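You operate a simulated robot arm through the tools that you are given. There is no shell and no other tool.

You run a simulated robot arm. Do the job below in one go: nothing can be reset, and whatever is moved stays where it is left.

## Task
Sift the powder into the brown bowl and whisk the tea smooth.
Fine: sieve and whisk back in their places. Set down upright: whisk.

It is judged by the outcome, as a careful person would: the job done as asked, and still so three seconds after it is handed in. It fails if anything else is knocked over, pushed out of place, dropped, spilled or broken.

## Robot
A 7-joint arm with a two-finger parallel gripper, fixed in place. Base frame: the origin is at the foot of the arm, x ahead of it, y to its left, z up; the work surface is at about z = 85. Lengths are in cm, angles in rad, forces in N, time in s.
Its first joint turns from -2.897 to 2.897 rad. Payload 4.4 kg.
The tool frame sits at the grasp point between the pads (the TCP): z along the fingers, y along the line on which they close. The tips reach 2.3 cm beyond it. Largest opening 9.4 cm; finger width 3.8, thickness 1; the body of the gripper, 5.4 by 9.6 cm, starts 3.9 cm behind the TCP.
Orientation is told as [roll, pitch, yaw] about the base's x, y, z axes, in that order, counted from this pose: with the fingers straight down and closing along the base's y, the tool's x points along the base's -x, its y along +y and its z along -z.

## Interface
- The arm moves only by the tool move_arm. Its argument "plan" is a list of rows, each a list of 3 entries, a list of its own where there are three numbers: the shift along the tool's x, y, z in cm, then the turn, a rotation vector about the tool's x, y, z in degrees, then the closure, from 0 (fully open) to 1 (shut). In form: [[[x, y, z], [rx, ry, rz], grip], ...]. A call has 1 to 20 rows; each row is the pose to reach, as a shift and turn from the pose commanded when the call began, along the tool's axes at that moment. Each row takes 0.2 s and may step no farther than 5 cm and 0.15 rad from the row before; otherwise, or with a gripper value out of range, the whole call is refused. Where a pose cannot be reached the arm comes as near as it can. A force on the tool above 40 N (or 10 N above the force at the start of the call, whichever is more), or a blocked arm, ends the call early, and 0.2 s more pass. The fingers move at their own pace (about 7.2 cm/s each) and stop on an object; they squeeze with about 24 N. The grip force told is the motor's: it shows also when the fingers shut on nothing. Time passes only in rows, and 0.2 s behind the last, so rows that repeat a pose let the fingers close. The reply holds the time, the measured pose of the TCP, the force on the tool along the base axes, the opening and the grip force, in the units named above and with some noise, with the torque about the TCP (base axes, N m) and any sound that the robot's microphone picked up.
- Cameras (640 x 400 px; columns grow to the right, rows downward): "scene" is fixed at [22.09, -49.73, 144.2]; the picture's right is [0.59, -0.81, 0.00], its down [-0.39, -0.28, -0.88] and it looks along [0.71, 0.52, -0.48] (base axes); focal length 341 px, centre (320, 200). "wrist" rides on the gripper at [8.6, 1.6, -7.4] in the tool frame; the picture's right is [-0.18, 0.98, 0.00], its down [-0.58, -0.11, -0.81] and it looks along [-0.79, -0.15, 0.59] (tool axes); focal length 243 px, centre (320, 200). There is no depth. A picture from a camera that has moved, and an enlarged one, comes with that camera's place and axes in the base frame and with its lens.
- grab_frame(camera): a new picture of that camera. No time passes.
- inspect(camera, box): a new picture of the part [left, top, right, bottom] of that camera's present view, enlarged. No time passes.
- finish_job(): hands the job in; it is judged then, once.

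Nothing tells you positions but the pictures and the camera data. Unless the task says otherwise, let go and move clear before handing in.

The tools are called after "Emit:" as a command line: name --argument value ..., lists and objects as JSON in quotes. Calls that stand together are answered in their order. move_arm: Moves the arm, as the interface text tells. Its arguments: {"type":"object","properties":{"plan":{"type":"array","items":{"type":"array"}}},"required":["plan"]} The other tools are called the same way: grab_frame (camera) takes a picture; inspect (camera, box) takes an enlarged picture of a part of a camera's view; finish_job () hands the job in.

At the start:

```text
time: 0.0
ee_pos: [63.75, 5.24, 118.04]
orientation: [0.0, -0.001, -0.001]
ft_force: [0.0, 0.1, 0.0]
wrist_torque: [-0.01, -0.04, -0.01]
gripper_width: 9.4
finger_force: 0.0
```

scene: 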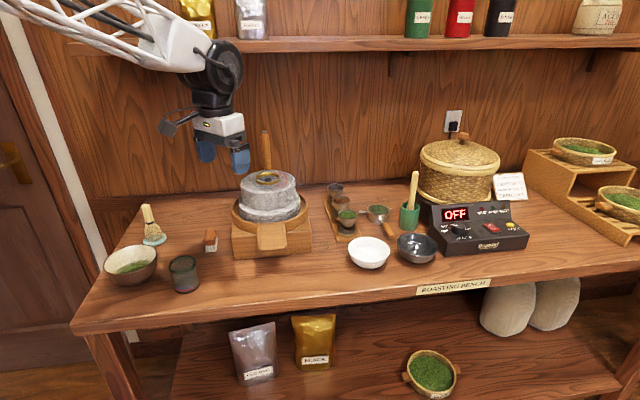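
wrist: 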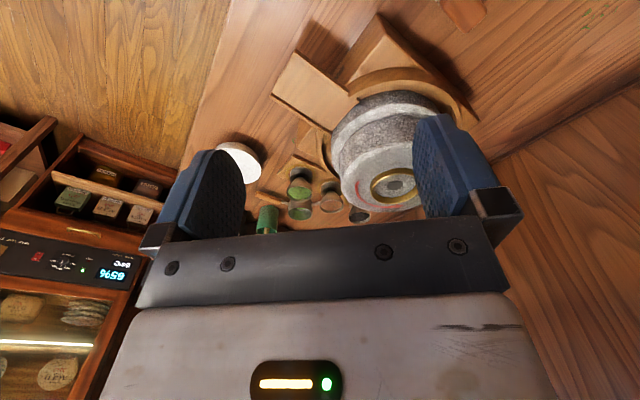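

I see a bench with a brown bowl, a whisk on a stand at the left, a stone mill in the middle, and a tray with cups and perhaps a sieve. I will look closer before moving.

Emit:
inspect --camera "scene" --box '[90, 190, 220, 300]'

Emit:
inspect --camera "scene" --box '[310, 160, 450, 280]'

Emit:
inspect --camera "scene" --box '[200, 120, 340, 270]'

Emit:
inspect --camera "wrist" --box '[200, 100, 420, 240]'

```text
3.64 times, centred on (155, 245) of scene
camera zoom: at [22.09, -49.73, 144.2], right [0.59, -0.81, 0.0], down [-0.39, -0.28, -0.88], along [0.71, 0.52, -0.48], focal length 1240 px, centre (920, 36)
```

zoom: 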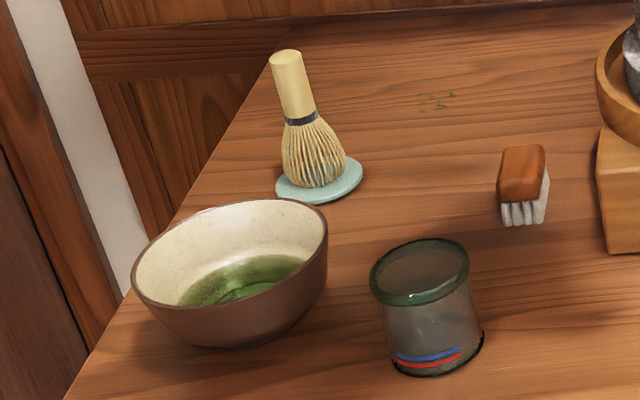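

```text
3.33 times, centred on (380, 220) of scene
camera zoom: at [22.09, -49.73, 144.2], right [0.59, -0.81, 0.0], down [-0.39, -0.28, -0.88], along [0.71, 0.52, -0.48], focal length 1137 px, centre (120, 133)
```

zoom: 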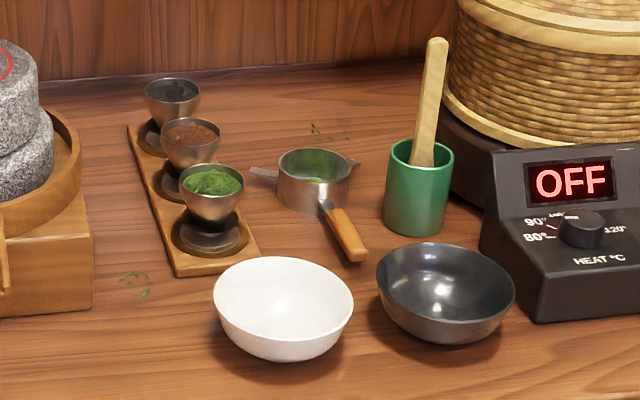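

```text
2.67 times, centred on (270, 195) of scene
camera zoom: at [22.09, -49.73, 144.2], right [0.59, -0.81, 0.0], down [-0.39, -0.28, -0.88], along [0.71, 0.52, -0.48], focal length 909 px, centre (453, 213)
```

zoom: 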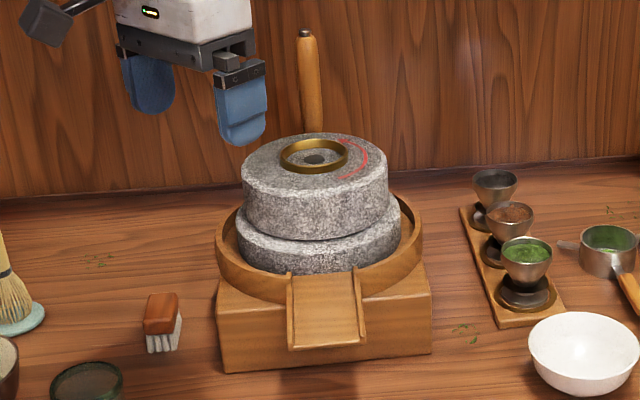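

```text
2.86 times, centred on (310, 170) of wrist
camera zoom: at [55.08, 6.8, 125.45], right [0.18, 0.98, 0.0], down [0.58, -0.11, 0.81], along [0.79, -0.15, -0.59], focal length 693 px, centre (349, 286)
```

zoom: 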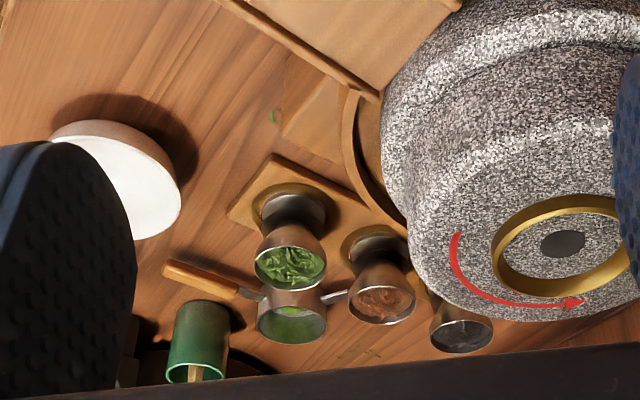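

The sieve looks like the small metal strainer with the wooden handle and green powder, near [109, -9, 87]. The brown bowl is near [47.6, 25.7] and the whisk near [60, 38], standing on its disc. I'll bring the wrist camera closer to the sieve for a second look, passing high over the bowls.

Emit:
move_arm --plan '[[[-1.5, -1.4, 0], [0, 0, 0], 0], [[-4.5, -4.1, 0.5], [0, 0, 0], 0], [[-7.7, -7, 1.5], [0, 0, 0], 0], [[-11, -10, 2.5], [0, 0, 0], 0], [[-14.2, -13, 3.5], [0, 0, 0], 0], [[-17.4, -16, 4.6], [0, 0, 0], 0], [[-20, -18, 5.6], [0, 0, 0], 0], [[-21.25, -19.24, 6], [0, 0, 0], 0], [[-21.25, -19.24, 6], [0, 0, 0], 0]]'

Emit:
grab_frame --camera "wrist"

Emit:
grab_frame --camera "scene"

```text
time: 2.0
ee_pos: [85.12, -13.99, 111.99]
orientation: [-0.001, 0.001, 0.0]
ft_force: [-0.2, 0.0, 0.0]
wrist_torque: [0.01, 0.01, 0.03]
gripper_width: 9.41
finger_force: 0.0
```

```text
taken
camera wrist: at [76.35, -12.46, 119.36], right [0.18, 0.98, 0.0], down [0.58, -0.11, 0.81], along [0.79, -0.15, -0.59], focal length 243 px, centre (320, 200)
```

wrist: 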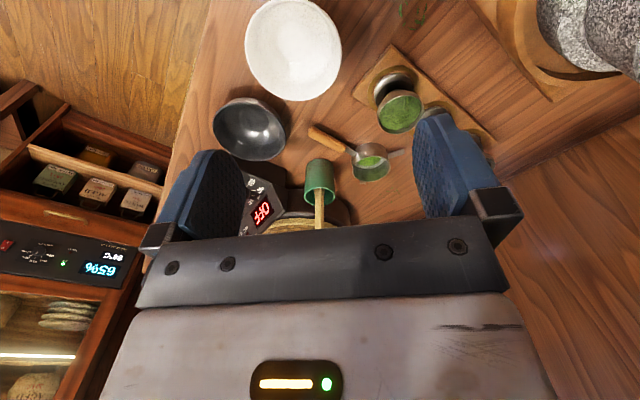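

```text
taken
```

scene: 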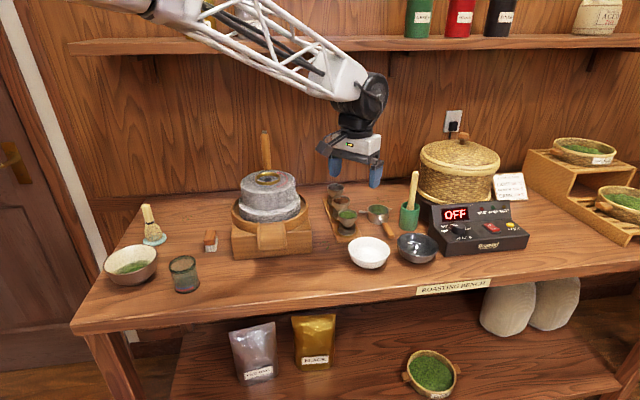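

Emit:
inspect --camera "wrist" --box '[240, 90, 440, 215]'

Emit:
inspect --camera "scene" --box '[350, 190, 430, 250]'

```text
3.20 times, centred on (340, 152) of wrist
camera zoom: at [76.35, -12.46, 119.36], right [0.18, 0.98, 0.0], down [0.58, -0.11, 0.81], along [0.79, -0.15, -0.59], focal length 776 px, centre (256, 352)
```

zoom: 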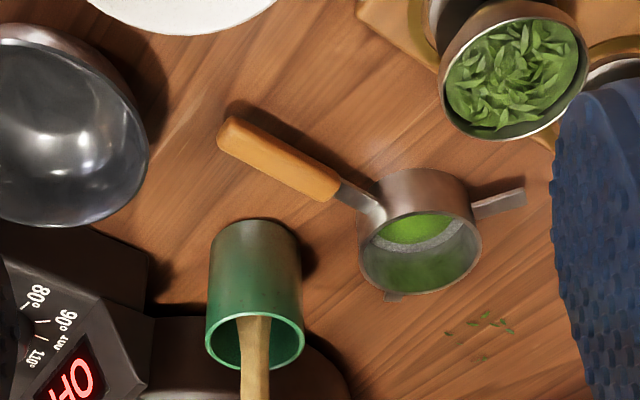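

```text
6.67 times, centred on (390, 220) of scene
camera zoom: at [22.09, -49.73, 144.2], right [0.59, -0.81, 0.0], down [-0.39, -0.28, -0.88], along [0.71, 0.52, -0.48], focal length 2273 px, centre (-147, 67)
```

zoom: 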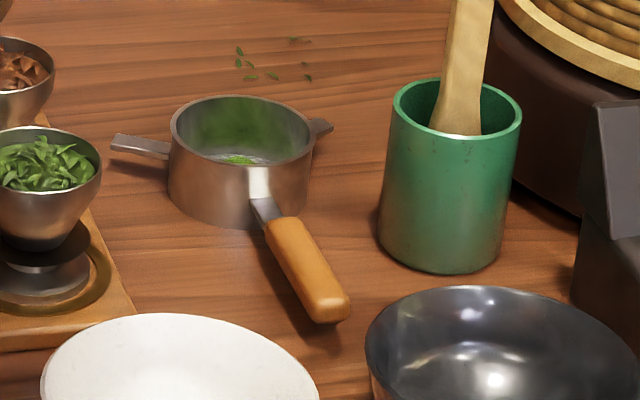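

The strainer holds the green matcha. I take its handle to run from [100.3, -18.2, 88] to [104.5, -13.6, 88], which is just past straight-down reach. I'll turn the hand square to the handle and then tilt it outward to gain reach.

Emit:
move_arm --plan '[[[-1, -0.2, 0.8], [0, 0, -4], 0.2], [[-3, -0.5, 2], [0, 0, -10], 0.45], [[-5, -0.8, 3.5], [0, 0, -17], 0.45], [[-7, -1.1, 5], [0, 0, -24], 0.45], [[-9, -1.4, 6.5], [0, 0, -31], 0.45], [[-11, -1.7, 8], [0, 0, -38], 0.45], [[-12.3, -1.9, 9.3], [0, 0, -44], 0.45], [[-12.9, -2, 10], [0, 0, -47.6], 0.45], [[-12.9, -2, 10], [0, 0, -47.6], 0.45]]'

Emit:
grab_frame --camera "scene"

Emit:
grab_frame --camera "wrist"

```text
time: 4.0
ee_pos: [97.91, -16.09, 102.16]
orientation: [0.0, -0.001, 0.832]
ft_force: [0.0, 0.0, 0.6]
wrist_torque: [0.04, -0.02, 0.0]
gripper_width: 5.17
finger_force: 0.0
```

```text
taken
```

scene: 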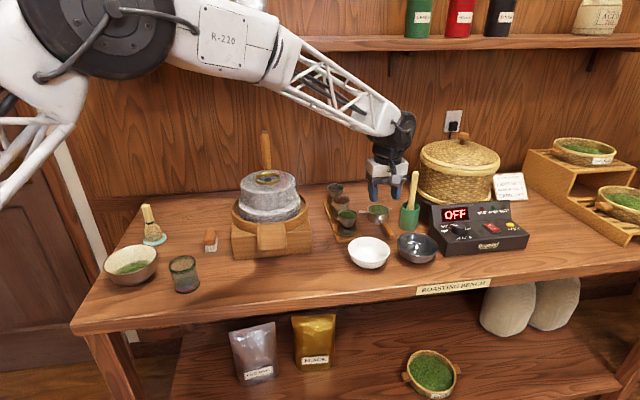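

```text
taken
camera wrist: at [90.8, -21.48, 109.49], right [-0.6, 0.8, 0.0], down [0.47, 0.36, 0.81], along [0.64, 0.49, -0.59], focal length 243 px, centre (320, 200)
```

wrist: 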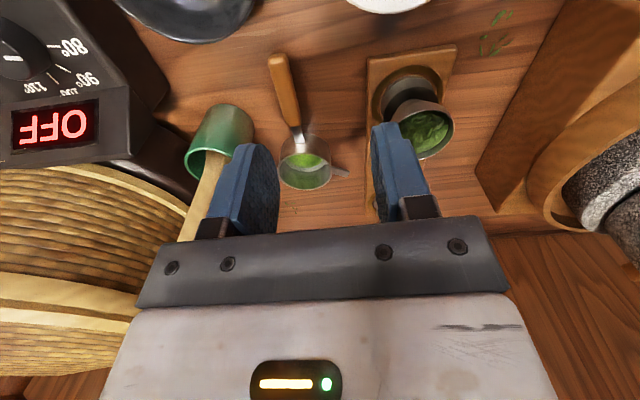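

The wrist view confirms the handle, with its middle near [102.5, -16.2, 88]. Next I tilt the hand 20° outward and lower it to a pre-grasp about 6 cm away.

Emit:
move_arm --plan '[[[-0.4, -0.2, 0.8], [3, 0, 0], 0.45], [[-1, -0.5, 2.4], [8, 0, 0], 0.45], [[-1.7, -0.8, 4.2], [13, 0, 0], 0.45], [[-2.2, -1.1, 6], [17, 0, 0], 0.45], [[-2.6, -1.3, 7.3], [20, 0, 0], 0.45], [[-2.7, -1.33, 7.9], [20, 0, 0], 0.45], [[-2.7, -1.33, 7.9], [20, 0, 0], 0.45]]'

Emit:
grab_frame --camera "wrist"

Emit:
inspect --camera "scene" --box '[310, 130, 470, 270]'

```text
time: 5.6
ee_pos: [100.84, -15.0, 94.31]
orientation: [-0.349, 0.0, 0.831]
ft_force: [0.0, 0.6, 0.3]
wrist_torque: [0.0, 0.0, 0.03]
gripper_width: 5.17
finger_force: 0.0
```

```text
taken
camera wrist: at [91.9, -18.71, 100.62], right [-0.56, 0.76, -0.34], down [0.26, 0.55, 0.79], along [0.79, 0.35, -0.5], focal length 243 px, centre (320, 200)
```

wrist: 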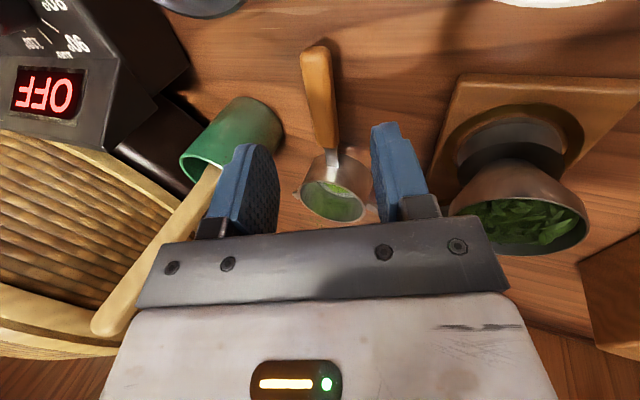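

```text
2.86 times, centred on (390, 200) of scene
camera zoom: at [22.09, -49.73, 144.2], right [0.59, -0.81, 0.0], down [-0.39, -0.28, -0.88], along [0.71, 0.52, -0.48], focal length 974 px, centre (120, 200)
```

zoom: 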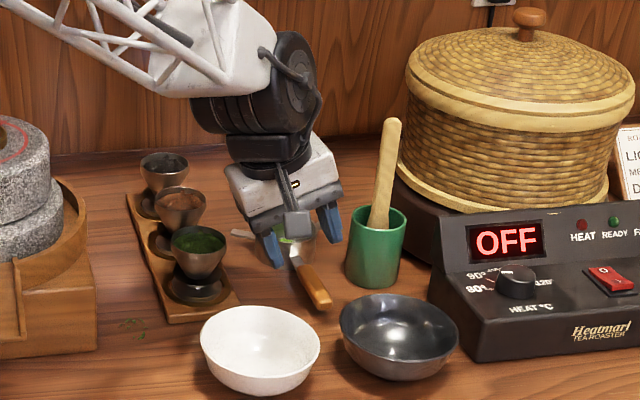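

The pose is reached and the line of approach ends at the handle's middle. I'll narrow the fingers somewhat and go in along the tool, then look before closing.

Emit:
move_arm --plan '[[[0, 0, 1.5], [0, 0, 0], 0.6], [[0, 0, 3], [0, 0, 0], 0.6], [[0, 0, 4.2], [0, 0, 0], 0.6], [[0, 0, 5.2], [0, 0, 0], 0.6], [[0, 0, 5.8], [0, 0, 0], 0.6], [[0, 0, 5.8], [0, 0, 0], 0.6]]'

Emit:
grab_frame --camera "wrist"

Emit:
inspect --camera "scene" --box '[340, 170, 440, 250]'

```text
time: 7.0
ee_pos: [102.34, -16.5, 88.73]
orientation: [-0.348, 0.0, 0.83]
ft_force: [-0.4, -0.3, -1.5]
wrist_torque: [0.02, -0.01, 0.0]
gripper_width: 3.8
finger_force: 0.1
```

```text
taken
camera wrist: at [93.32, -20.1, 95.12], right [-0.56, 0.76, -0.34], down [0.26, 0.55, 0.8], along [0.79, 0.35, -0.5], focal length 243 px, centre (320, 200)
```

wrist: 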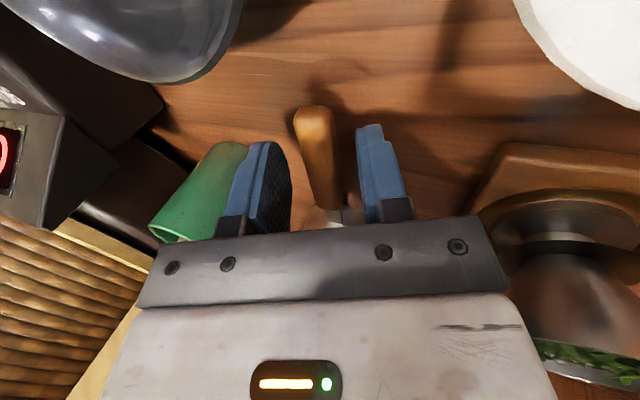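

```text
5.00 times, centred on (390, 210) of scene
camera zoom: at [22.09, -49.73, 144.2], right [0.59, -0.81, 0.0], down [-0.39, -0.28, -0.88], along [0.71, 0.52, -0.48], focal length 1705 px, centre (-30, 150)
```

zoom: 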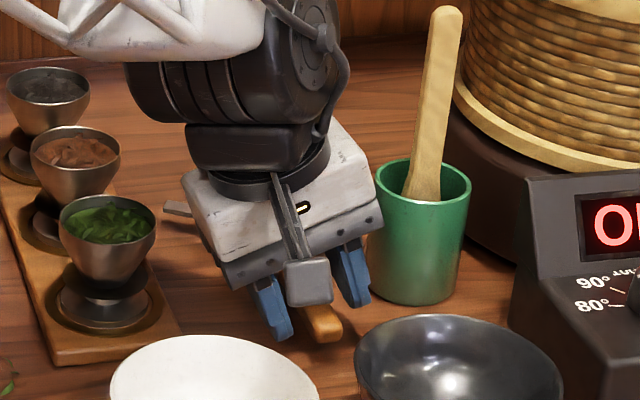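

The handle sits between the pads, so I close on it in place.

Emit:
move_arm --plan '[[[0, 0, 5.8e-09], [0, 0, 0], 0.7], [[0, 0, 0], [0, 0, 0], 0.78], [[0, 0, 0], [0, 0, 0], 0.86], [[0, 0, 0], [0, 0, 0], 1], [[0, 0, 0], [0, 0, 0], 1], [[0, 0, 0], [0, 0, 0], 1]]'

Emit:
grab_frame --camera "wrist"

Emit:
inspect --camera "scene" --box '[340, 170, 440, 250]'

```text
time: 8.4
ee_pos: [102.24, -16.33, 88.87]
orientation: [-0.352, 0.001, 0.832]
ft_force: [2.9, -1.2, 7.7]
wrist_torque: [0.67, -0.45, -0.28]
gripper_width: 2.03
finger_force: 23.5
```

```text
taken
camera wrist: at [93.33, -20.1, 95.19], right [-0.56, 0.76, -0.34], down [0.26, 0.55, 0.8], along [0.79, 0.35, -0.5], focal length 243 px, centre (320, 200)
```

wrist: 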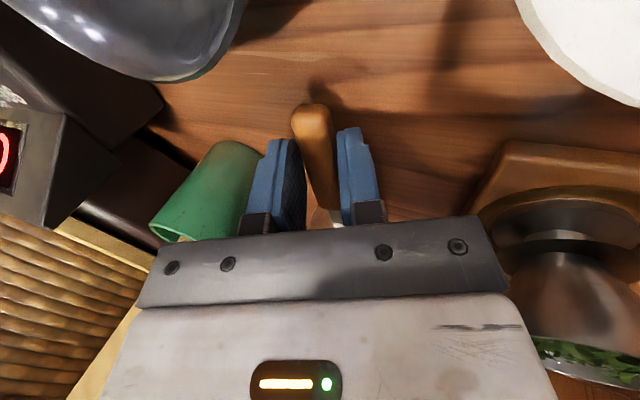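

```text
5.00 times, centred on (390, 210) of scene
camera zoom: at [22.09, -49.73, 144.2], right [0.59, -0.81, 0.0], down [-0.39, -0.28, -0.88], along [0.71, 0.52, -0.48], focal length 1705 px, centre (-30, 150)
```

zoom: 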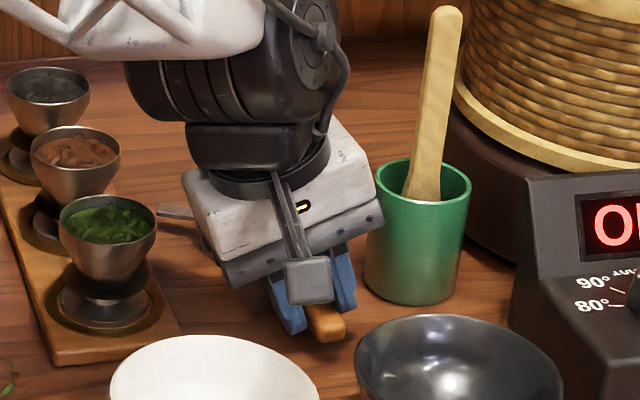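

The handle is gripped at 2.0 cm opening. I lift slowly, straight up, and check that the sieve hangs level.

Emit:
move_arm --plan '[[[0, -0.05, -0.14], [0, 0, 0], 1], [[0, -0.14, -0.38], [0, 0, 0], 1], [[0, -0.27, -0.75], [0, 0, 0], 1], [[0, -0.44, -1.2], [0, 0, 0], 1], [[0, -0.62, -1.7], [0, 0, 0], 1], [[0, -0.75, -2.07], [0, 0, 0], 1], [[0, -0.82, -2.26], [0, 0, 0], 1], [[0, -0.82, -2.26], [0, 0, 0], 1]]'

Emit:
grab_frame --camera "wrist"

Emit:
inspect --camera "scene" --box '[340, 170, 440, 250]'

```text
time: 10.2
ee_pos: [102.02, -16.25, 91.08]
orientation: [-0.351, 0.0, 0.831]
ft_force: [0.4, -0.9, 0.4]
wrist_torque: [0.01, 0.02, 0.0]
gripper_width: 0.01
finger_force: 24.0
```

```text
taken
camera wrist: at [93.22, -19.97, 97.52], right [-0.56, 0.76, -0.34], down [0.26, 0.55, 0.79], along [0.79, 0.35, -0.5], focal length 243 px, centre (320, 200)
```

wrist: 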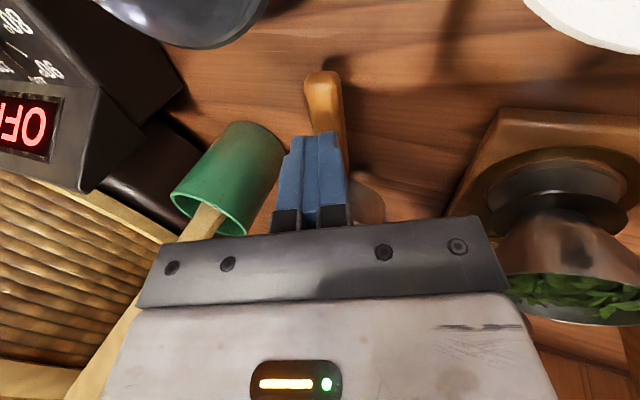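

```text
5.00 times, centred on (390, 210) of scene
camera zoom: at [22.09, -49.73, 144.2], right [0.59, -0.81, 0.0], down [-0.39, -0.28, -0.88], along [0.71, 0.52, -0.48], focal length 1705 px, centre (-30, 150)
```

zoom: 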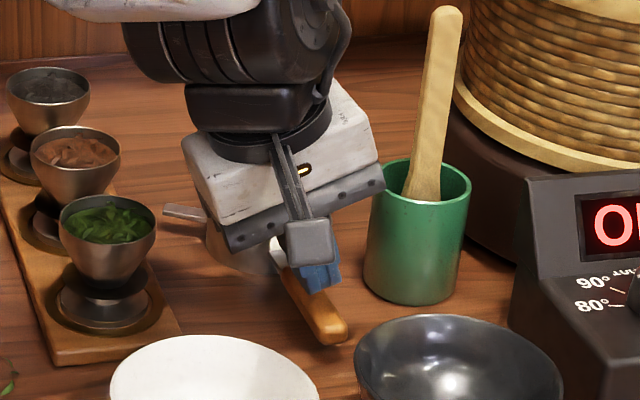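

The fingers slipped off over the top: the handle sits lower than I judged and the tilted outer finger only caught its upper edge. The sieve appears not to have moved. I'll rise and straighten the hand to see how little tilt the reach really needs.

Emit:
move_arm --plan '[[[0, -0.4, -1], [0, 0, 0], 1], [[0, -0.9, -2.5], [0, 0, 0], 0.8], [[0, -1.37, -3.76], [0, 0, 0], 0.6], [[0, -1.37, -3.76], [-5, 0, 0], 0.55], [[0, -1.37, -3.76], [-10, 0, 0], 0.55], [[0, -1.37, -3.76], [-15, 0, 0], 0.55], [[0, -1.37, -3.76], [-20, 0, 0], 0.55], [[0, -1.37, -3.76], [-20, 0, 0], 0.55], [[0, -1.37, -3.76], [-20, 0, 0], 0.55]]'

Emit:
grab_frame --camera "wrist"

Emit:
inspect --camera "scene" --box '[340, 170, 440, 250]'

```text
time: 12.2
ee_pos: [102.25, -16.35, 95.16]
orientation: [-0.001, 0.0, 0.832]
ft_force: [0.7, 0.3, 0.7]
wrist_torque: [-0.01, 0.02, -0.01]
gripper_width: 4.24
finger_force: 0.0
```

```text
taken
camera wrist: at [95.2, -21.66, 102.5], right [-0.6, 0.8, 0.0], down [0.47, 0.36, 0.81], along [0.64, 0.49, -0.59], focal length 243 px, centre (320, 200)
```

wrist: 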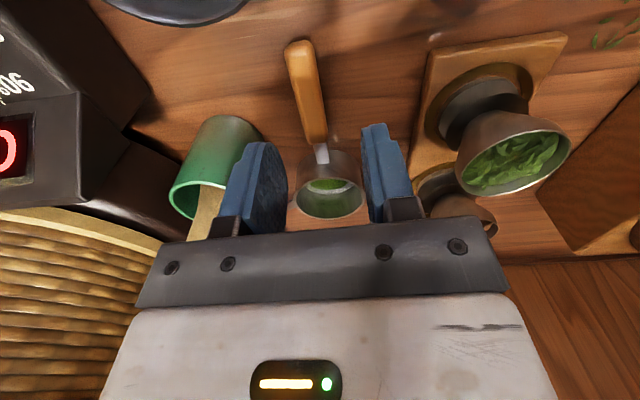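

```text
5.00 times, centred on (390, 210) of scene
camera zoom: at [22.09, -49.73, 144.2], right [0.59, -0.81, 0.0], down [-0.39, -0.28, -0.88], along [0.71, 0.52, -0.48], focal length 1705 px, centre (-30, 150)
```

zoom: 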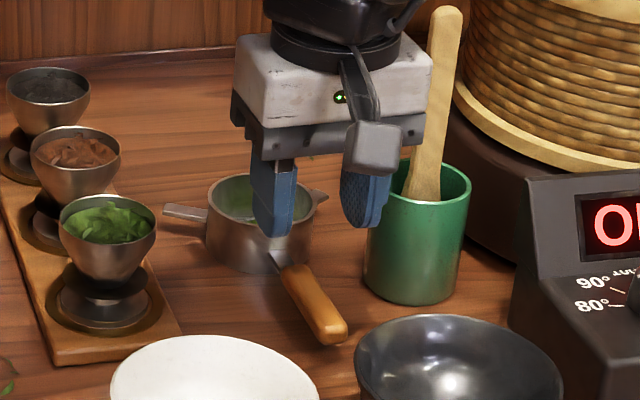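

The arm does reach here with the hand straight down, and the handle is exactly parallel to the pads, about 0.75 cm to their left side. I'll shift over, keep only an 8° roll to clear the green holder, and go down deeper.

Emit:
move_arm --plan '[[[0.4, -0.4, 0.3], [4, 0, 0], 0.6], [[0.7, -0.75, 1.2], [8, 0, 0], 0.6], [[0.7, -0.75, 2.8], [8, 0, 0], 0.6], [[0.7, -0.75, 4.4], [8, 0, 0], 0.6], [[0.7, -0.75, 5.6], [8, 0, 0], 0.6], [[0.7, -0.75, 6.5], [8, 0, 0], 0.6], [[0.7, -0.75, 7.0], [8, 0, 0], 0.6], [[0.7, -0.75, 7.0], [8, 0, 0], 0.6]]'

Emit:
grab_frame --camera "wrist"

Emit:
inspect --camera "scene" --box '[340, 170, 440, 250]'

```text
time: 14.0
ee_pos: [102.4, -17.23, 88.2]
orientation: [-0.138, 0.002, 0.83]
ft_force: [-0.4, -0.5, -0.1]
wrist_torque: [0.0, -0.02, -0.04]
gripper_width: 3.8
finger_force: 0.0
```

```text
taken
camera wrist: at [94.58, -22.01, 95.14], right [-0.59, 0.79, -0.14], down [0.39, 0.43, 0.81], along [0.7, 0.43, -0.56], focal length 243 px, centre (320, 200)
```

wrist: 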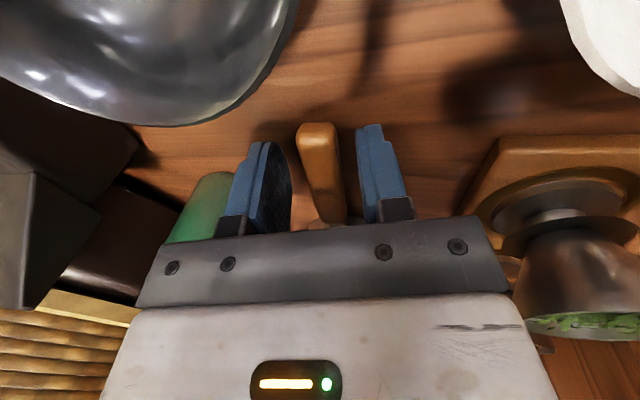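

```text
5.00 times, centred on (390, 210) of scene
camera zoom: at [22.09, -49.73, 144.2], right [0.59, -0.81, 0.0], down [-0.39, -0.28, -0.88], along [0.71, 0.52, -0.48], focal length 1705 px, centre (-30, 150)
```

zoom: 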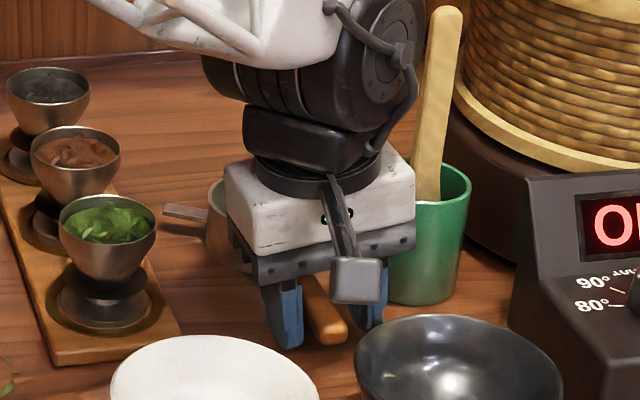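

The handle is centred between the pads. I go 0.3 cm lower and close.

Emit:
move_arm --plan '[[[0, 0, 0.15], [0, 0, 0], 0.6], [[0, 0, 0.3], [0, 0, 0], 0.68], [[0, 0, 0.3], [0, 0, 0], 0.75], [[0, 0, 0.3], [0, 0, 0], 0.82], [[0, 0, 0.3], [0, 0, 0], 1], [[0, 0, 0.3], [0, 0, 0], 1], [[0, 0, 0.3], [0, 0, 0], 1]]'

Emit:
grab_frame --camera "wrist"

Emit:
inspect --camera "scene" --box '[340, 170, 440, 250]'

```text
time: 15.6
ee_pos: [102.48, -17.44, 87.93]
orientation: [-0.14, 0.001, 0.829]
ft_force: [0.1, 0.5, 6.0]
wrist_torque: [0.7, -0.28, 0.14]
gripper_width: 1.79
finger_force: 23.9
```

```text
taken
camera wrist: at [94.63, -21.99, 94.88], right [-0.59, 0.79, -0.14], down [0.39, 0.43, 0.81], along [0.7, 0.43, -0.56], focal length 243 px, centre (320, 200)
```

wrist: 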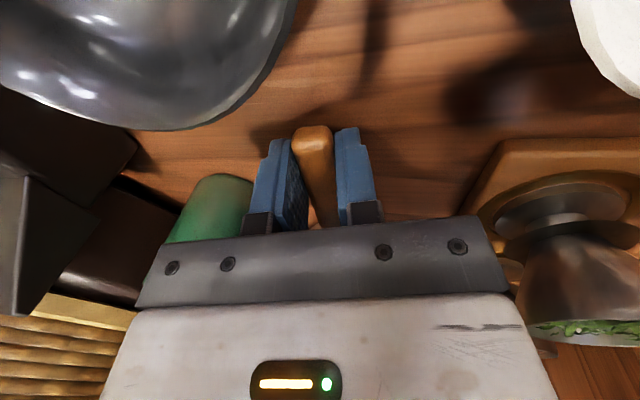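

```text
5.00 times, centred on (390, 210) of scene
camera zoom: at [22.09, -49.73, 144.2], right [0.59, -0.81, 0.0], down [-0.39, -0.28, -0.88], along [0.71, 0.52, -0.48], focal length 1705 px, centre (-30, 150)
```

zoom: 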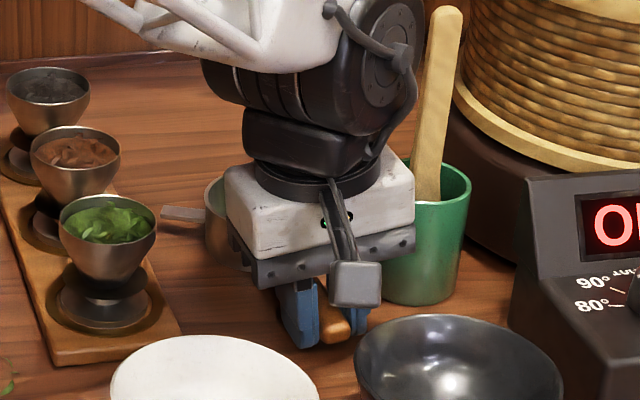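

Closed on the handle at 1.8 cm. A short trial lift will show whether it holds.

Emit:
move_arm --plan '[[[0, -0.03, -0.2], [0, 0, 0], 1], [[0, -0.06, -0.4], [0, 0, 0], 1], [[0, -0.09, -0.65], [0, 0, 0], 1], [[0, -0.13, -0.9], [0, 0, 0], 1], [[0, -0.13, -0.9], [0, 0, 0], 1]]'

Emit:
grab_frame --camera "wrist"

Emit:
inspect --camera "scene" --box '[340, 170, 440, 250]'

```text
time: 16.8
ee_pos: [102.37, -17.28, 88.81]
orientation: [-0.139, 0.0, 0.832]
ft_force: [0.3, 0.3, -1.1]
wrist_torque: [-0.05, 0.07, -0.02]
gripper_width: 1.73
finger_force: 23.6
```

```text
taken
camera wrist: at [94.51, -21.96, 95.86], right [-0.59, 0.79, -0.14], down [0.39, 0.43, 0.81], along [0.7, 0.43, -0.56], focal length 243 px, centre (320, 200)
```

wrist: 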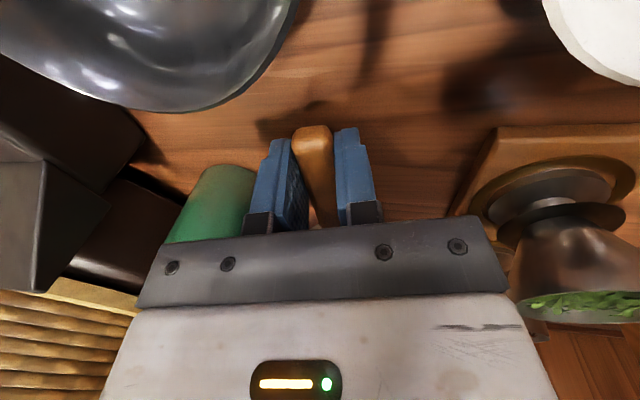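

```text
5.00 times, centred on (390, 210) of scene
camera zoom: at [22.09, -49.73, 144.2], right [0.59, -0.81, 0.0], down [-0.39, -0.28, -0.88], along [0.71, 0.52, -0.48], focal length 1705 px, centre (-30, 150)
```

zoom: 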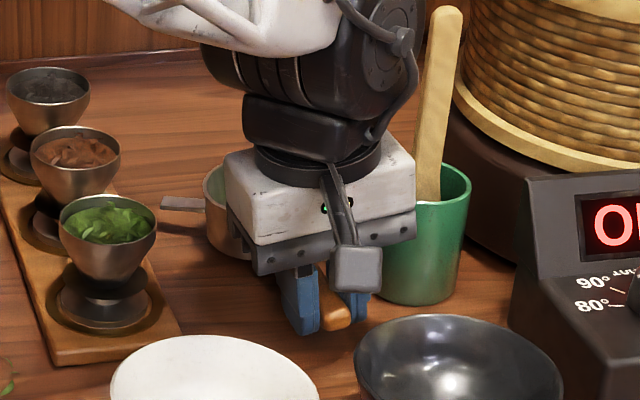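

The sieve came up with the fingers (about 1 N of weight). I'll raise it smoothly clear of everything and check that it is level.

Emit:
move_arm --plan '[[[0, -0.04, -0.3], [0, 0, 0], 1], [[0, -0.14, -0.99], [0, 0, 0], 1], [[0, -0.28, -1.98], [0, 0, 0], 1], [[0, -0.49, -3.47], [0, 0, 0], 1], [[0, -0.7, -4.95], [0, 0, 0], 1], [[0, -0.9, -6.44], [0, 0, 0], 1], [[0, -1.11, -7.92], [0, 0, 0], 1], [[0, -1.32, -9.4], [0, 0, 0], 1], [[0, -1.46, -10.4], [0, 0, 0], 1], [[0, -1.53, -10.89], [0, 0, 0], 1], [[0, -1.53, -10.89], [0, 0, 0], 1]]'

Emit:
grab_frame --camera "wrist"

Emit:
inspect --camera "scene" --box '[340, 150, 440, 250]'

```text
time: 19.2
ee_pos: [102.34, -17.28, 99.85]
orientation: [-0.141, -0.001, 0.831]
ft_force: [0.3, 0.3, -1.1]
wrist_torque: [-0.03, 0.05, -0.01]
gripper_width: 1.77
finger_force: 24.1
```

```text
taken
camera wrist: at [94.41, -21.85, 106.91], right [-0.59, 0.79, -0.14], down [0.39, 0.43, 0.81], along [0.7, 0.43, -0.56], focal length 243 px, centre (320, 200)
```

wrist: 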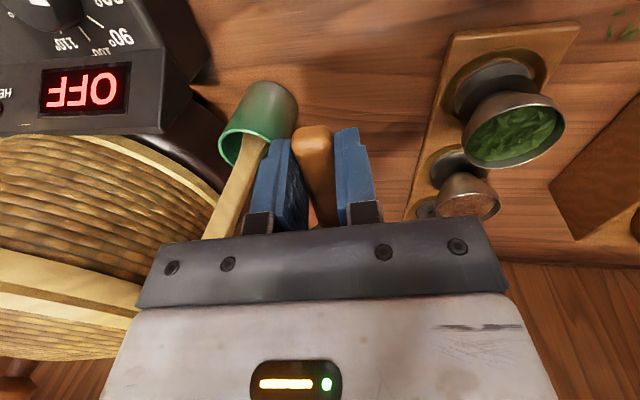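

```text
4.00 times, centred on (390, 200) of scene
camera zoom: at [22.09, -49.73, 144.2], right [0.59, -0.81, 0.0], down [-0.39, -0.28, -0.88], along [0.71, 0.52, -0.48], focal length 1364 px, centre (40, 200)
```

zoom: 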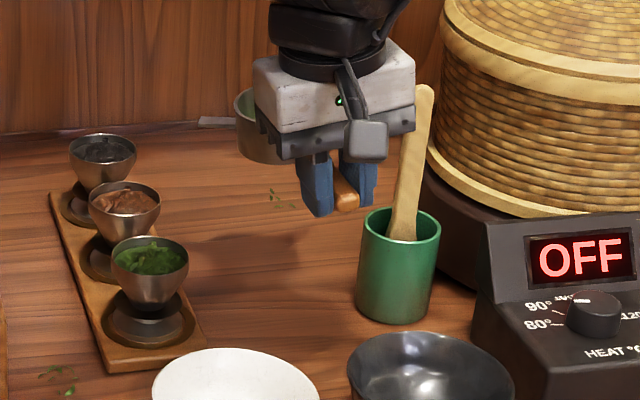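

The sieve hangs level with its powder. I carry it back toward the arm along the front, clear of the mill, then turn toward the brown bowl.

Emit:
move_arm --plan '[[[0.26, 0.33, -0.05], [0, 0, 0], 1], [[0.91, 1.15, -0.16], [0, 0, 0], 1], [[2.09, 2.62, -0.37], [0, 0, 0], 1], [[3.52, 4.42, -0.62], [0, 0, 0], 1], [[5.09, 6.38, -0.9], [0, 0, 0], 1], [[6.65, 8.35, -1.18], [0, 0, 0], 1], [[8.22, 10.31, -1.45], [0, 0, 0], 1], [[9.78, 12.28, -1.73], [0, 0, 0], 1], [[11.35, 14.24, -2.01], [0, 0, 0], 1], [[12.91, 16.21, -2.28], [0, 0, 0], 1], [[14.48, 18.17, -2.56], [0, 0, 0], 1], [[16.05, 20.14, -2.84], [0, 0, 0], 1], [[17.61, 22.1, -3.11], [0, 0, 0], 1], [[19.18, 24.06, -3.39], [0, 0, 0], 1], [[20.74, 26.03, -3.66], [0, 0, 0], 1], [[22.31, 27.99, -3.94], [0, 0, 0], 1], [[23.74, 29.79, -4.2], [0, 0, 0], 1], [[24.92, 31.27, -4.4], [0, 0, 0], 1], [[25.7, 32.25, -4.54], [0, 0, 0], 1], [[26.09, 32.74, -4.61], [0, 0, 0], 1]]'

Emit:
grab_frame --camera "scene"

Emit:
grab_frame --camera "wrist"

```text
time: 23.4
ee_pos: [60.26, -14.28, 99.77]
orientation: [-0.14, -0.001, 0.831]
ft_force: [-0.4, -0.2, -0.1]
wrist_torque: [-0.09, 0.07, -0.01]
gripper_width: 1.74
finger_force: 23.9
```

```text
taken
```

scene: 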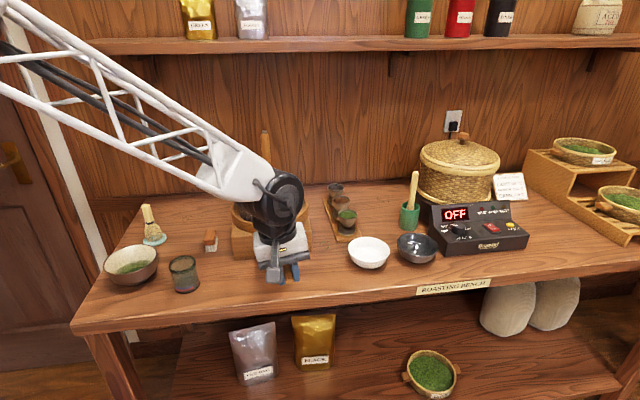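

```text
taken
camera wrist: at [52.52, -18.91, 106.78], right [-0.59, 0.79, -0.14], down [0.39, 0.43, 0.81], along [0.7, 0.43, -0.56], focal length 243 px, centre (320, 200)
```

wrist: 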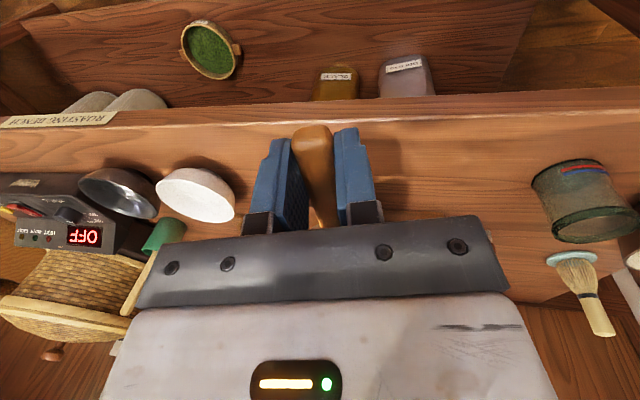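

The sieve is carried safely and is still gripped. I move partway toward the brown bowl to measure it with the wrist camera.

Emit:
move_arm --plan '[[[-0.09, 0.32, -0.05], [0, 0, 0], 1], [[-0.37, 1.3, -0.18], [0, 0, 0], 1], [[-0.86, 3.03, -0.43], [0, 0, 0], 1], [[-1.48, 5.2, -0.73], [0, 0, 0], 1], [[-2.1, 7.36, -1.04], [0, 0, 0], 1], [[-2.78, 9.74, -1.37], [0, 0, 0], 1], [[-3.39, 11.91, -1.68], [0, 0, 0], 1], [[-4.07, 14.29, -2.01], [0, 0, 0], 1], [[-4.69, 16.45, -2.32], [0, 0, 0], 1], [[-5.31, 18.62, -2.62], [0, 0, 0], 1], [[-5.8, 20.35, -2.87], [0, 0, 0], 1], [[-6.08, 21.33, -3.0], [0, 0, 0], 1], [[-6.17, 21.65, -3.05], [0, 0, 0], 1]]'

Emit:
grab_frame --camera "scene"

Emit:
grab_frame --camera "wrist"

```text
time: 26.2
ee_pos: [48.45, 5.25, 99.68]
orientation: [-0.14, 0.0, 0.83]
ft_force: [-1.8, -0.3, -0.3]
wrist_torque: [-0.06, 0.05, 0.02]
gripper_width: 1.75
finger_force: 23.9
```

```text
taken
```

scene: 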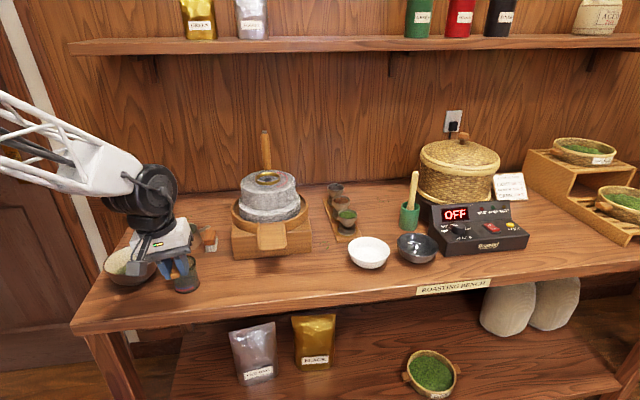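

```text
taken
camera wrist: at [40.52, 0.49, 106.77], right [-0.59, 0.79, -0.14], down [0.39, 0.43, 0.81], along [0.7, 0.43, -0.56], focal length 243 px, centre (320, 200)
```

wrist: 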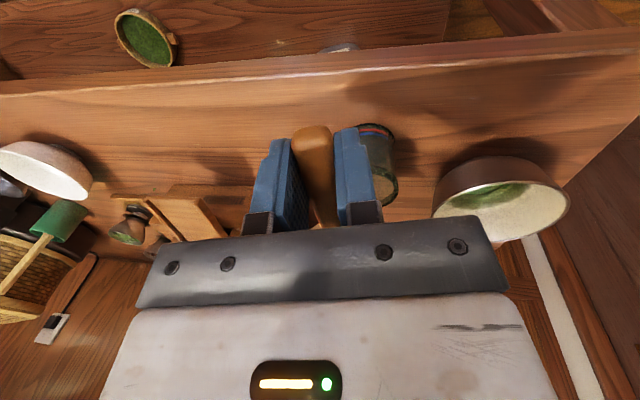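

The wrist and scene views agree on the bowl: centre about [47.5, 26.0], rim at z 91.5. I'll put the sieve over its centre, just above the rim.

Emit:
move_arm --plan '[[[-0.11, 0.29, -0.04], [0, 0, 0], 1], [[-0.46, 1.17, -0.16], [0, 0, 0], 1], [[-1.03, 2.63, -0.37], [0, 0, 0], 1], [[-1.71, 4.38, -0.62], [0, 0, 0], 1], [[-2.51, 6.42, -0.91], [0, 0, 0], 1], [[-3.31, 8.47, -1.19], [0, 0, 0], 1], [[-4.11, 10.5, -1.48], [0, 0, 0], 1], [[-4.8, 12.26, -1.73], [0, 0, 0], 1], [[-5.31, 13.6, -1.92], [0, 0, 0], 1], [[-5.6, 14.3, -2.02], [0, 0, 0], 1], [[-5.71, 14.6, -2.06], [0, 0, 0], 1], [[-5.71, 14.65, -1.7], [0, 0, 0], 1], [[-5.71, 14.75, -0.9], [0, 0, 0], 1], [[-5.71, 14.87, 0], [0, 0, 0], 1], [[-5.71, 14.97, 0.7], [0, 0, 0], 1], [[-5.71, 15.02, 1.0], [0, 0, 0], 1], [[-5.71, 15.02, 1.0], [0, 0, 0], 1]]'

Emit:
grab_frame --camera "wrist"

Emit:
inspect --camera "scene" --box '[70, 170, 230, 310]'

```text
time: 29.8
ee_pos: [41.33, 19.14, 96.81]
orientation: [-0.139, 0.001, 0.831]
ft_force: [0.7, 0.8, -1.1]
wrist_torque: [-0.06, 0.04, 0.04]
gripper_width: 1.75
finger_force: 24.3
```

```text
taken
camera wrist: at [33.38, 14.52, 103.85], right [-0.59, 0.79, -0.14], down [0.39, 0.43, 0.81], along [0.7, 0.43, -0.56], focal length 243 px, centre (320, 200)
```

wrist: 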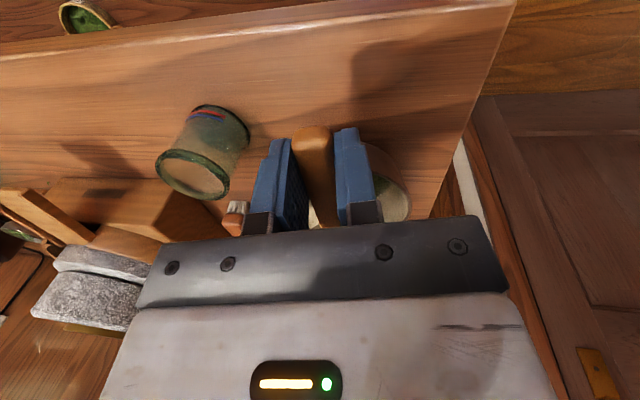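

```text
2.86 times, centred on (150, 240) of scene
camera zoom: at [22.09, -49.73, 144.2], right [0.59, -0.81, 0.0], down [-0.39, -0.28, -0.88], along [0.71, 0.52, -0.48], focal length 974 px, centre (806, 86)
```

zoom: 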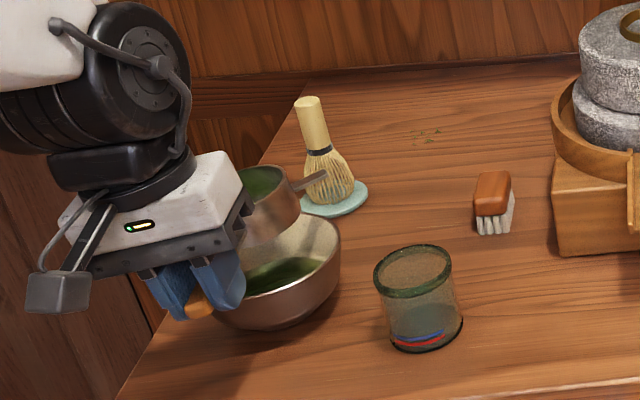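

The sieve hangs over the bowl with about 2.5–3 cm of margin all round. I shake it gently from side to side.

Emit:
move_arm --plan '[[[0.4, 0, 0], [0, 0, 0], 1], [[-0.6, 0, 0], [0, 0, 0], 1], [[0.6, 0, 0], [0, 0, 0], 1], [[-0.7, 0, 0], [0, 0, 0], 1], [[0.7, 0, 0], [0, 0, 0], 1], [[-0.7, 0, 0], [0, 0, 0], 1], [[0.7, 0, 0], [0, 0, 0], 1], [[-0.7, 0, 0], [0, 0, 0], 1], [[0.7, 0, 0], [0, 0, 0], 1], [[-0.7, 0, 0], [0, 0, 0], 1], [[0.7, 0, 0], [0, 0, 0], 1], [[-0.7, 0, 0], [0, 0, 0], 1], [[0.7, 0, 0], [0, 0, 0], 1], [[-0.7, 0, 0], [0, 0, 0], 1], [[0.7, 0, 0], [0, 0, 0], 1], [[-0.7, 0, 0], [0, 0, 0], 1], [[0.7, 0, 0], [0, 0, 0], 1], [[-0.5, 0, 0], [0, 0, 0], 1], [[0, 0, 0], [0, 0, 0], 1], [[0, 0, 0], [0, 0, 0], 1]]'

Emit:
inspect --camera "scene" --box '[100, 190, 190, 270]'

```text
time: 34.0
ee_pos: [41.3, 19.12, 96.72]
orientation: [-0.138, 0.001, 0.83]
ft_force: [1.1, 0.1, -0.2]
wrist_torque: [-0.05, 0.07, 0.01]
gripper_width: 1.75
finger_force: 24.1
```

```text
5.00 times, centred on (145, 230) of scene
camera zoom: at [22.09, -49.73, 144.2], right [0.59, -0.81, 0.0], down [-0.39, -0.28, -0.88], along [0.71, 0.52, -0.48], focal length 1705 px, centre (1195, 50)
```

zoom: 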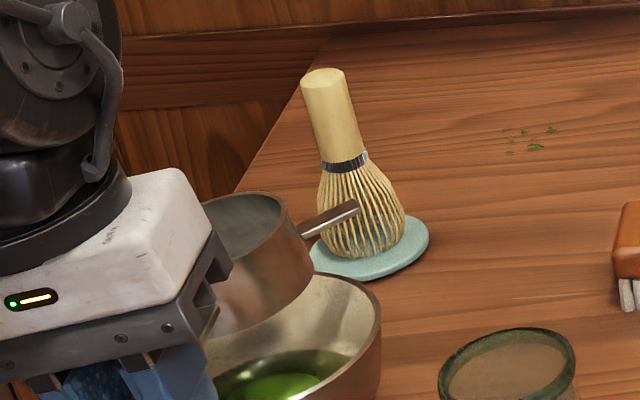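

The sieve's inside now looks grey and empty, and fresh green powder lies in the bowl. I shake once more the other way to be sure, then check again.

Emit:
move_arm --plan '[[[0, 0.4, -0.06], [0, 0, 0], 1], [[0, -0.6, 0.08], [0, 0, 0], 1], [[0, 0.7, -0.1], [0, 0, 0], 1], [[0, -0.7, 0.1], [0, 0, 0], 1], [[0, 0.7, -0.1], [0, 0, 0], 1], [[0, -0.7, 0.1], [0, 0, 0], 1], [[0, 0.7, -0.1], [0, 0, 0], 1], [[0, -0.7, 0.1], [0, 0, 0], 1], [[0, 0.7, -0.1], [0, 0, 0], 1], [[0, -0.7, 0.1], [0, 0, 0], 1], [[0, 0.7, -0.1], [0, 0, 0], 1], [[0, -0.7, 0.1], [0, 0, 0], 1], [[0, 0.5, -0.07], [0, 0, 0], 1], [[0, 0, 0], [0, 0, 0], 1], [[0, 0, 0], [0, 0, 0], 1], [[0, 0, 0], [0, 0, 0], 1]]'

Emit:
inspect --camera "scene" --box '[100, 190, 190, 300]'

```text
time: 37.4
ee_pos: [41.26, 19.31, 96.66]
orientation: [-0.14, 0.0, 0.83]
ft_force: [-0.1, 0.1, -1.4]
wrist_torque: [-0.07, 0.08, -0.02]
gripper_width: 1.77
finger_force: 24.0
```

```text
3.64 times, centred on (145, 245) of scene
camera zoom: at [22.09, -49.73, 144.2], right [0.59, -0.81, 0.0], down [-0.39, -0.28, -0.88], along [0.71, 0.52, -0.48], focal length 1240 px, centre (956, 36)
```

zoom: 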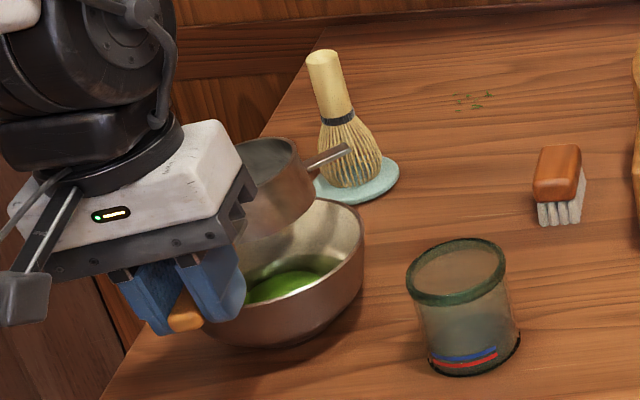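

The powder is all in the bowl. I take the empty sieve back along the same path.

Emit:
move_arm --plan '[[[0, -0.05, -0.4], [0, 0, 0], 1], [[0, -0.19, -1.4], [0, 0, 0], 1], [[0, -0.34, -2.5], [0, 0, 0], 1], [[0, -0.42, -3.06], [0, 0, 0], 1], [[0.18, -0.96, -2.98], [0, 0, 0], 1], [[0.71, -2.6, -2.75], [0, 0, 0], 1], [[1.54, -5.13, -2.4], [0, 0, 0], 1], [[2.38, -7.67, -2.04], [0, 0, 0], 1], [[3.21, -10.21, -1.68], [0, 0, 0], 1], [[4.1, -12.93, -1.3], [0, 0, 0], 1], [[4.99, -15.65, -0.91], [0, 0, 0], 1], [[5.88, -18.36, -0.53], [0, 0, 0], 1], [[6.77, -21.08, -0.15], [0, 0, 0], 1], [[7.66, -23.8, 0.24], [0, 0, 0], 1], [[8.55, -26.52, 0.62], [0, 0, 0], 1], [[9.39, -29.06, 0.98], [0, 0, 0], 1], [[10.22, -31.6, 1.33], [0, 0, 0], 1], [[11.05, -34.13, 1.69], [0, 0, 0], 1], [[11.64, -35.95, 1.95], [0, 0, 0], 1], [[11.88, -36.67, 2.05], [0, 0, 0], 1]]'

Emit:
grab_frame --camera "scene"

Emit:
inspect --camera "scene" --box '[90, 190, 220, 300]'

```text
time: 41.6
ee_pos: [60.19, -14.37, 99.78]
orientation: [-0.14, 0.0, 0.831]
ft_force: [-0.1, 1.1, -0.1]
wrist_torque: [-0.07, 0.06, -0.03]
gripper_width: 1.76
finger_force: 23.8
```

```text
taken
```

scene: 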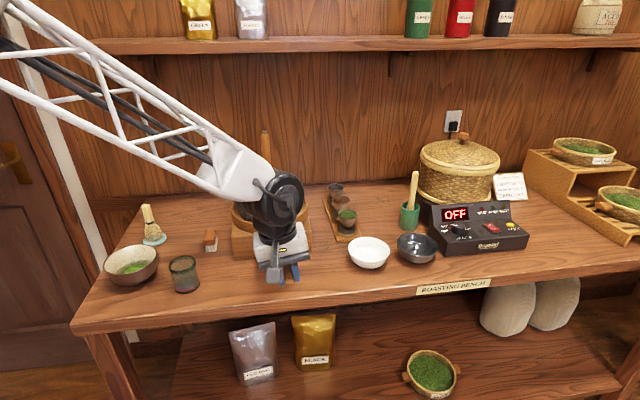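

```text
3.64 times, centred on (155, 245) of scene
camera zoom: at [22.09, -49.73, 144.2], right [0.59, -0.81, 0.0], down [-0.39, -0.28, -0.88], along [0.71, 0.52, -0.48], focal length 1240 px, centre (920, 36)
```

zoom: 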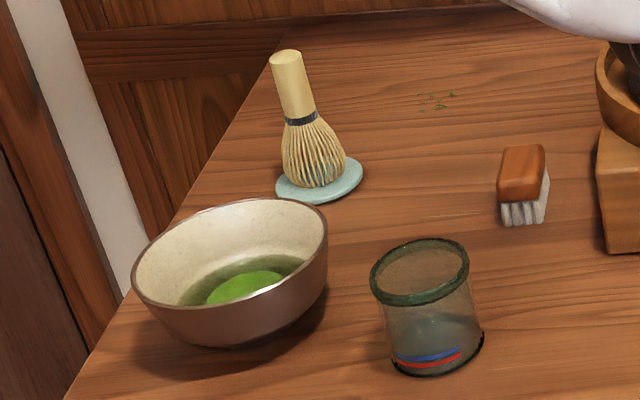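

The powder heap is clearly in the bowl with nothing spilled. I carry the sieve on to above its place.

Emit:
move_arm --plan '[[[-0.26, -0.33, 0.05], [0, 0, 0], 1], [[-0.91, -1.15, 0.16], [0, 0, 0], 1], [[-2.09, -2.62, 0.37], [0, 0, 0], 1], [[-3.52, -4.42, 0.62], [0, 0, 0], 1], [[-5.09, -6.38, 0.9], [0, 0, 0], 1], [[-6.65, -8.35, 1.18], [0, 0, 0], 1], [[-8.22, -10.31, 1.45], [0, 0, 0], 1], [[-9.78, -12.28, 1.73], [0, 0, 0], 1], [[-11.35, -14.24, 2.01], [0, 0, 0], 1], [[-12.91, -16.21, 2.28], [0, 0, 0], 1], [[-14.48, -18.17, 2.56], [0, 0, 0], 1], [[-16.05, -20.14, 2.84], [0, 0, 0], 1], [[-17.61, -22.1, 3.11], [0, 0, 0], 1], [[-19.18, -24.06, 3.39], [0, 0, 0], 1], [[-20.74, -26.03, 3.66], [0, 0, 0], 1], [[-22.31, -27.99, 3.94], [0, 0, 0], 1], [[-23.74, -29.79, 4.2], [0, 0, 0], 1], [[-24.92, -31.27, 4.4], [0, 0, 0], 1], [[-25.7, -32.25, 4.54], [0, 0, 0], 1], [[-26.09, -32.74, 4.61], [0, 0, 0], 1]]'

Emit:
inspect --camera "scene" --box '[340, 150, 440, 250]'

Emit:
grab_frame --camera "wrist"

```text
time: 45.8
ee_pos: [102.49, -17.44, 99.75]
orientation: [-0.14, 0.0, 0.83]
ft_force: [0.0, 0.4, -1.3]
wrist_torque: [-0.01, 0.02, -0.01]
gripper_width: 1.79
finger_force: 24.2
```

```text
4.00 times, centred on (390, 200) of scene
camera zoom: at [22.09, -49.73, 144.2], right [0.59, -0.81, 0.0], down [-0.39, -0.28, -0.88], along [0.71, 0.52, -0.48], focal length 1364 px, centre (40, 200)
```

zoom: 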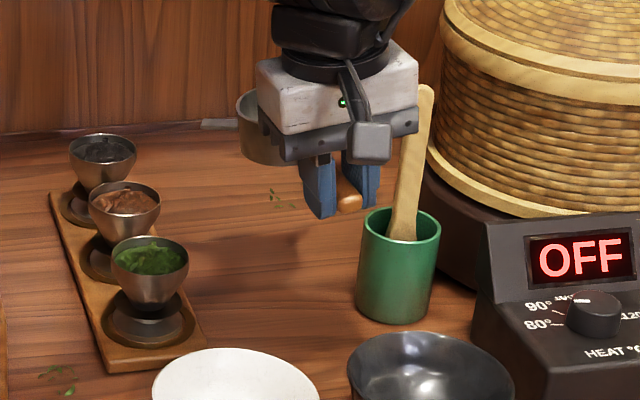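

```text
taken
camera wrist: at [94.5, -22.04, 106.81], right [-0.59, 0.79, -0.14], down [0.39, 0.43, 0.81], along [0.7, 0.43, -0.56], focal length 243 px, centre (320, 200)
```

wrist: 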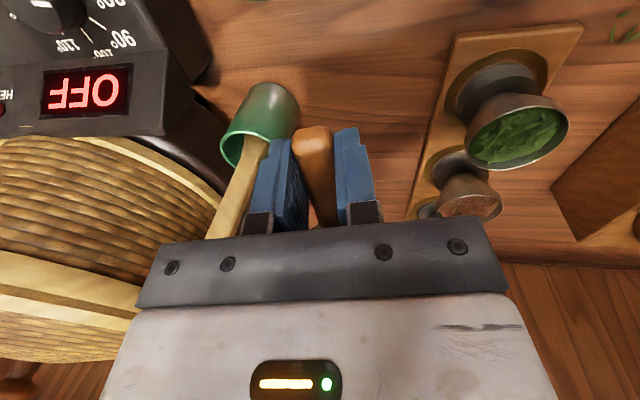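

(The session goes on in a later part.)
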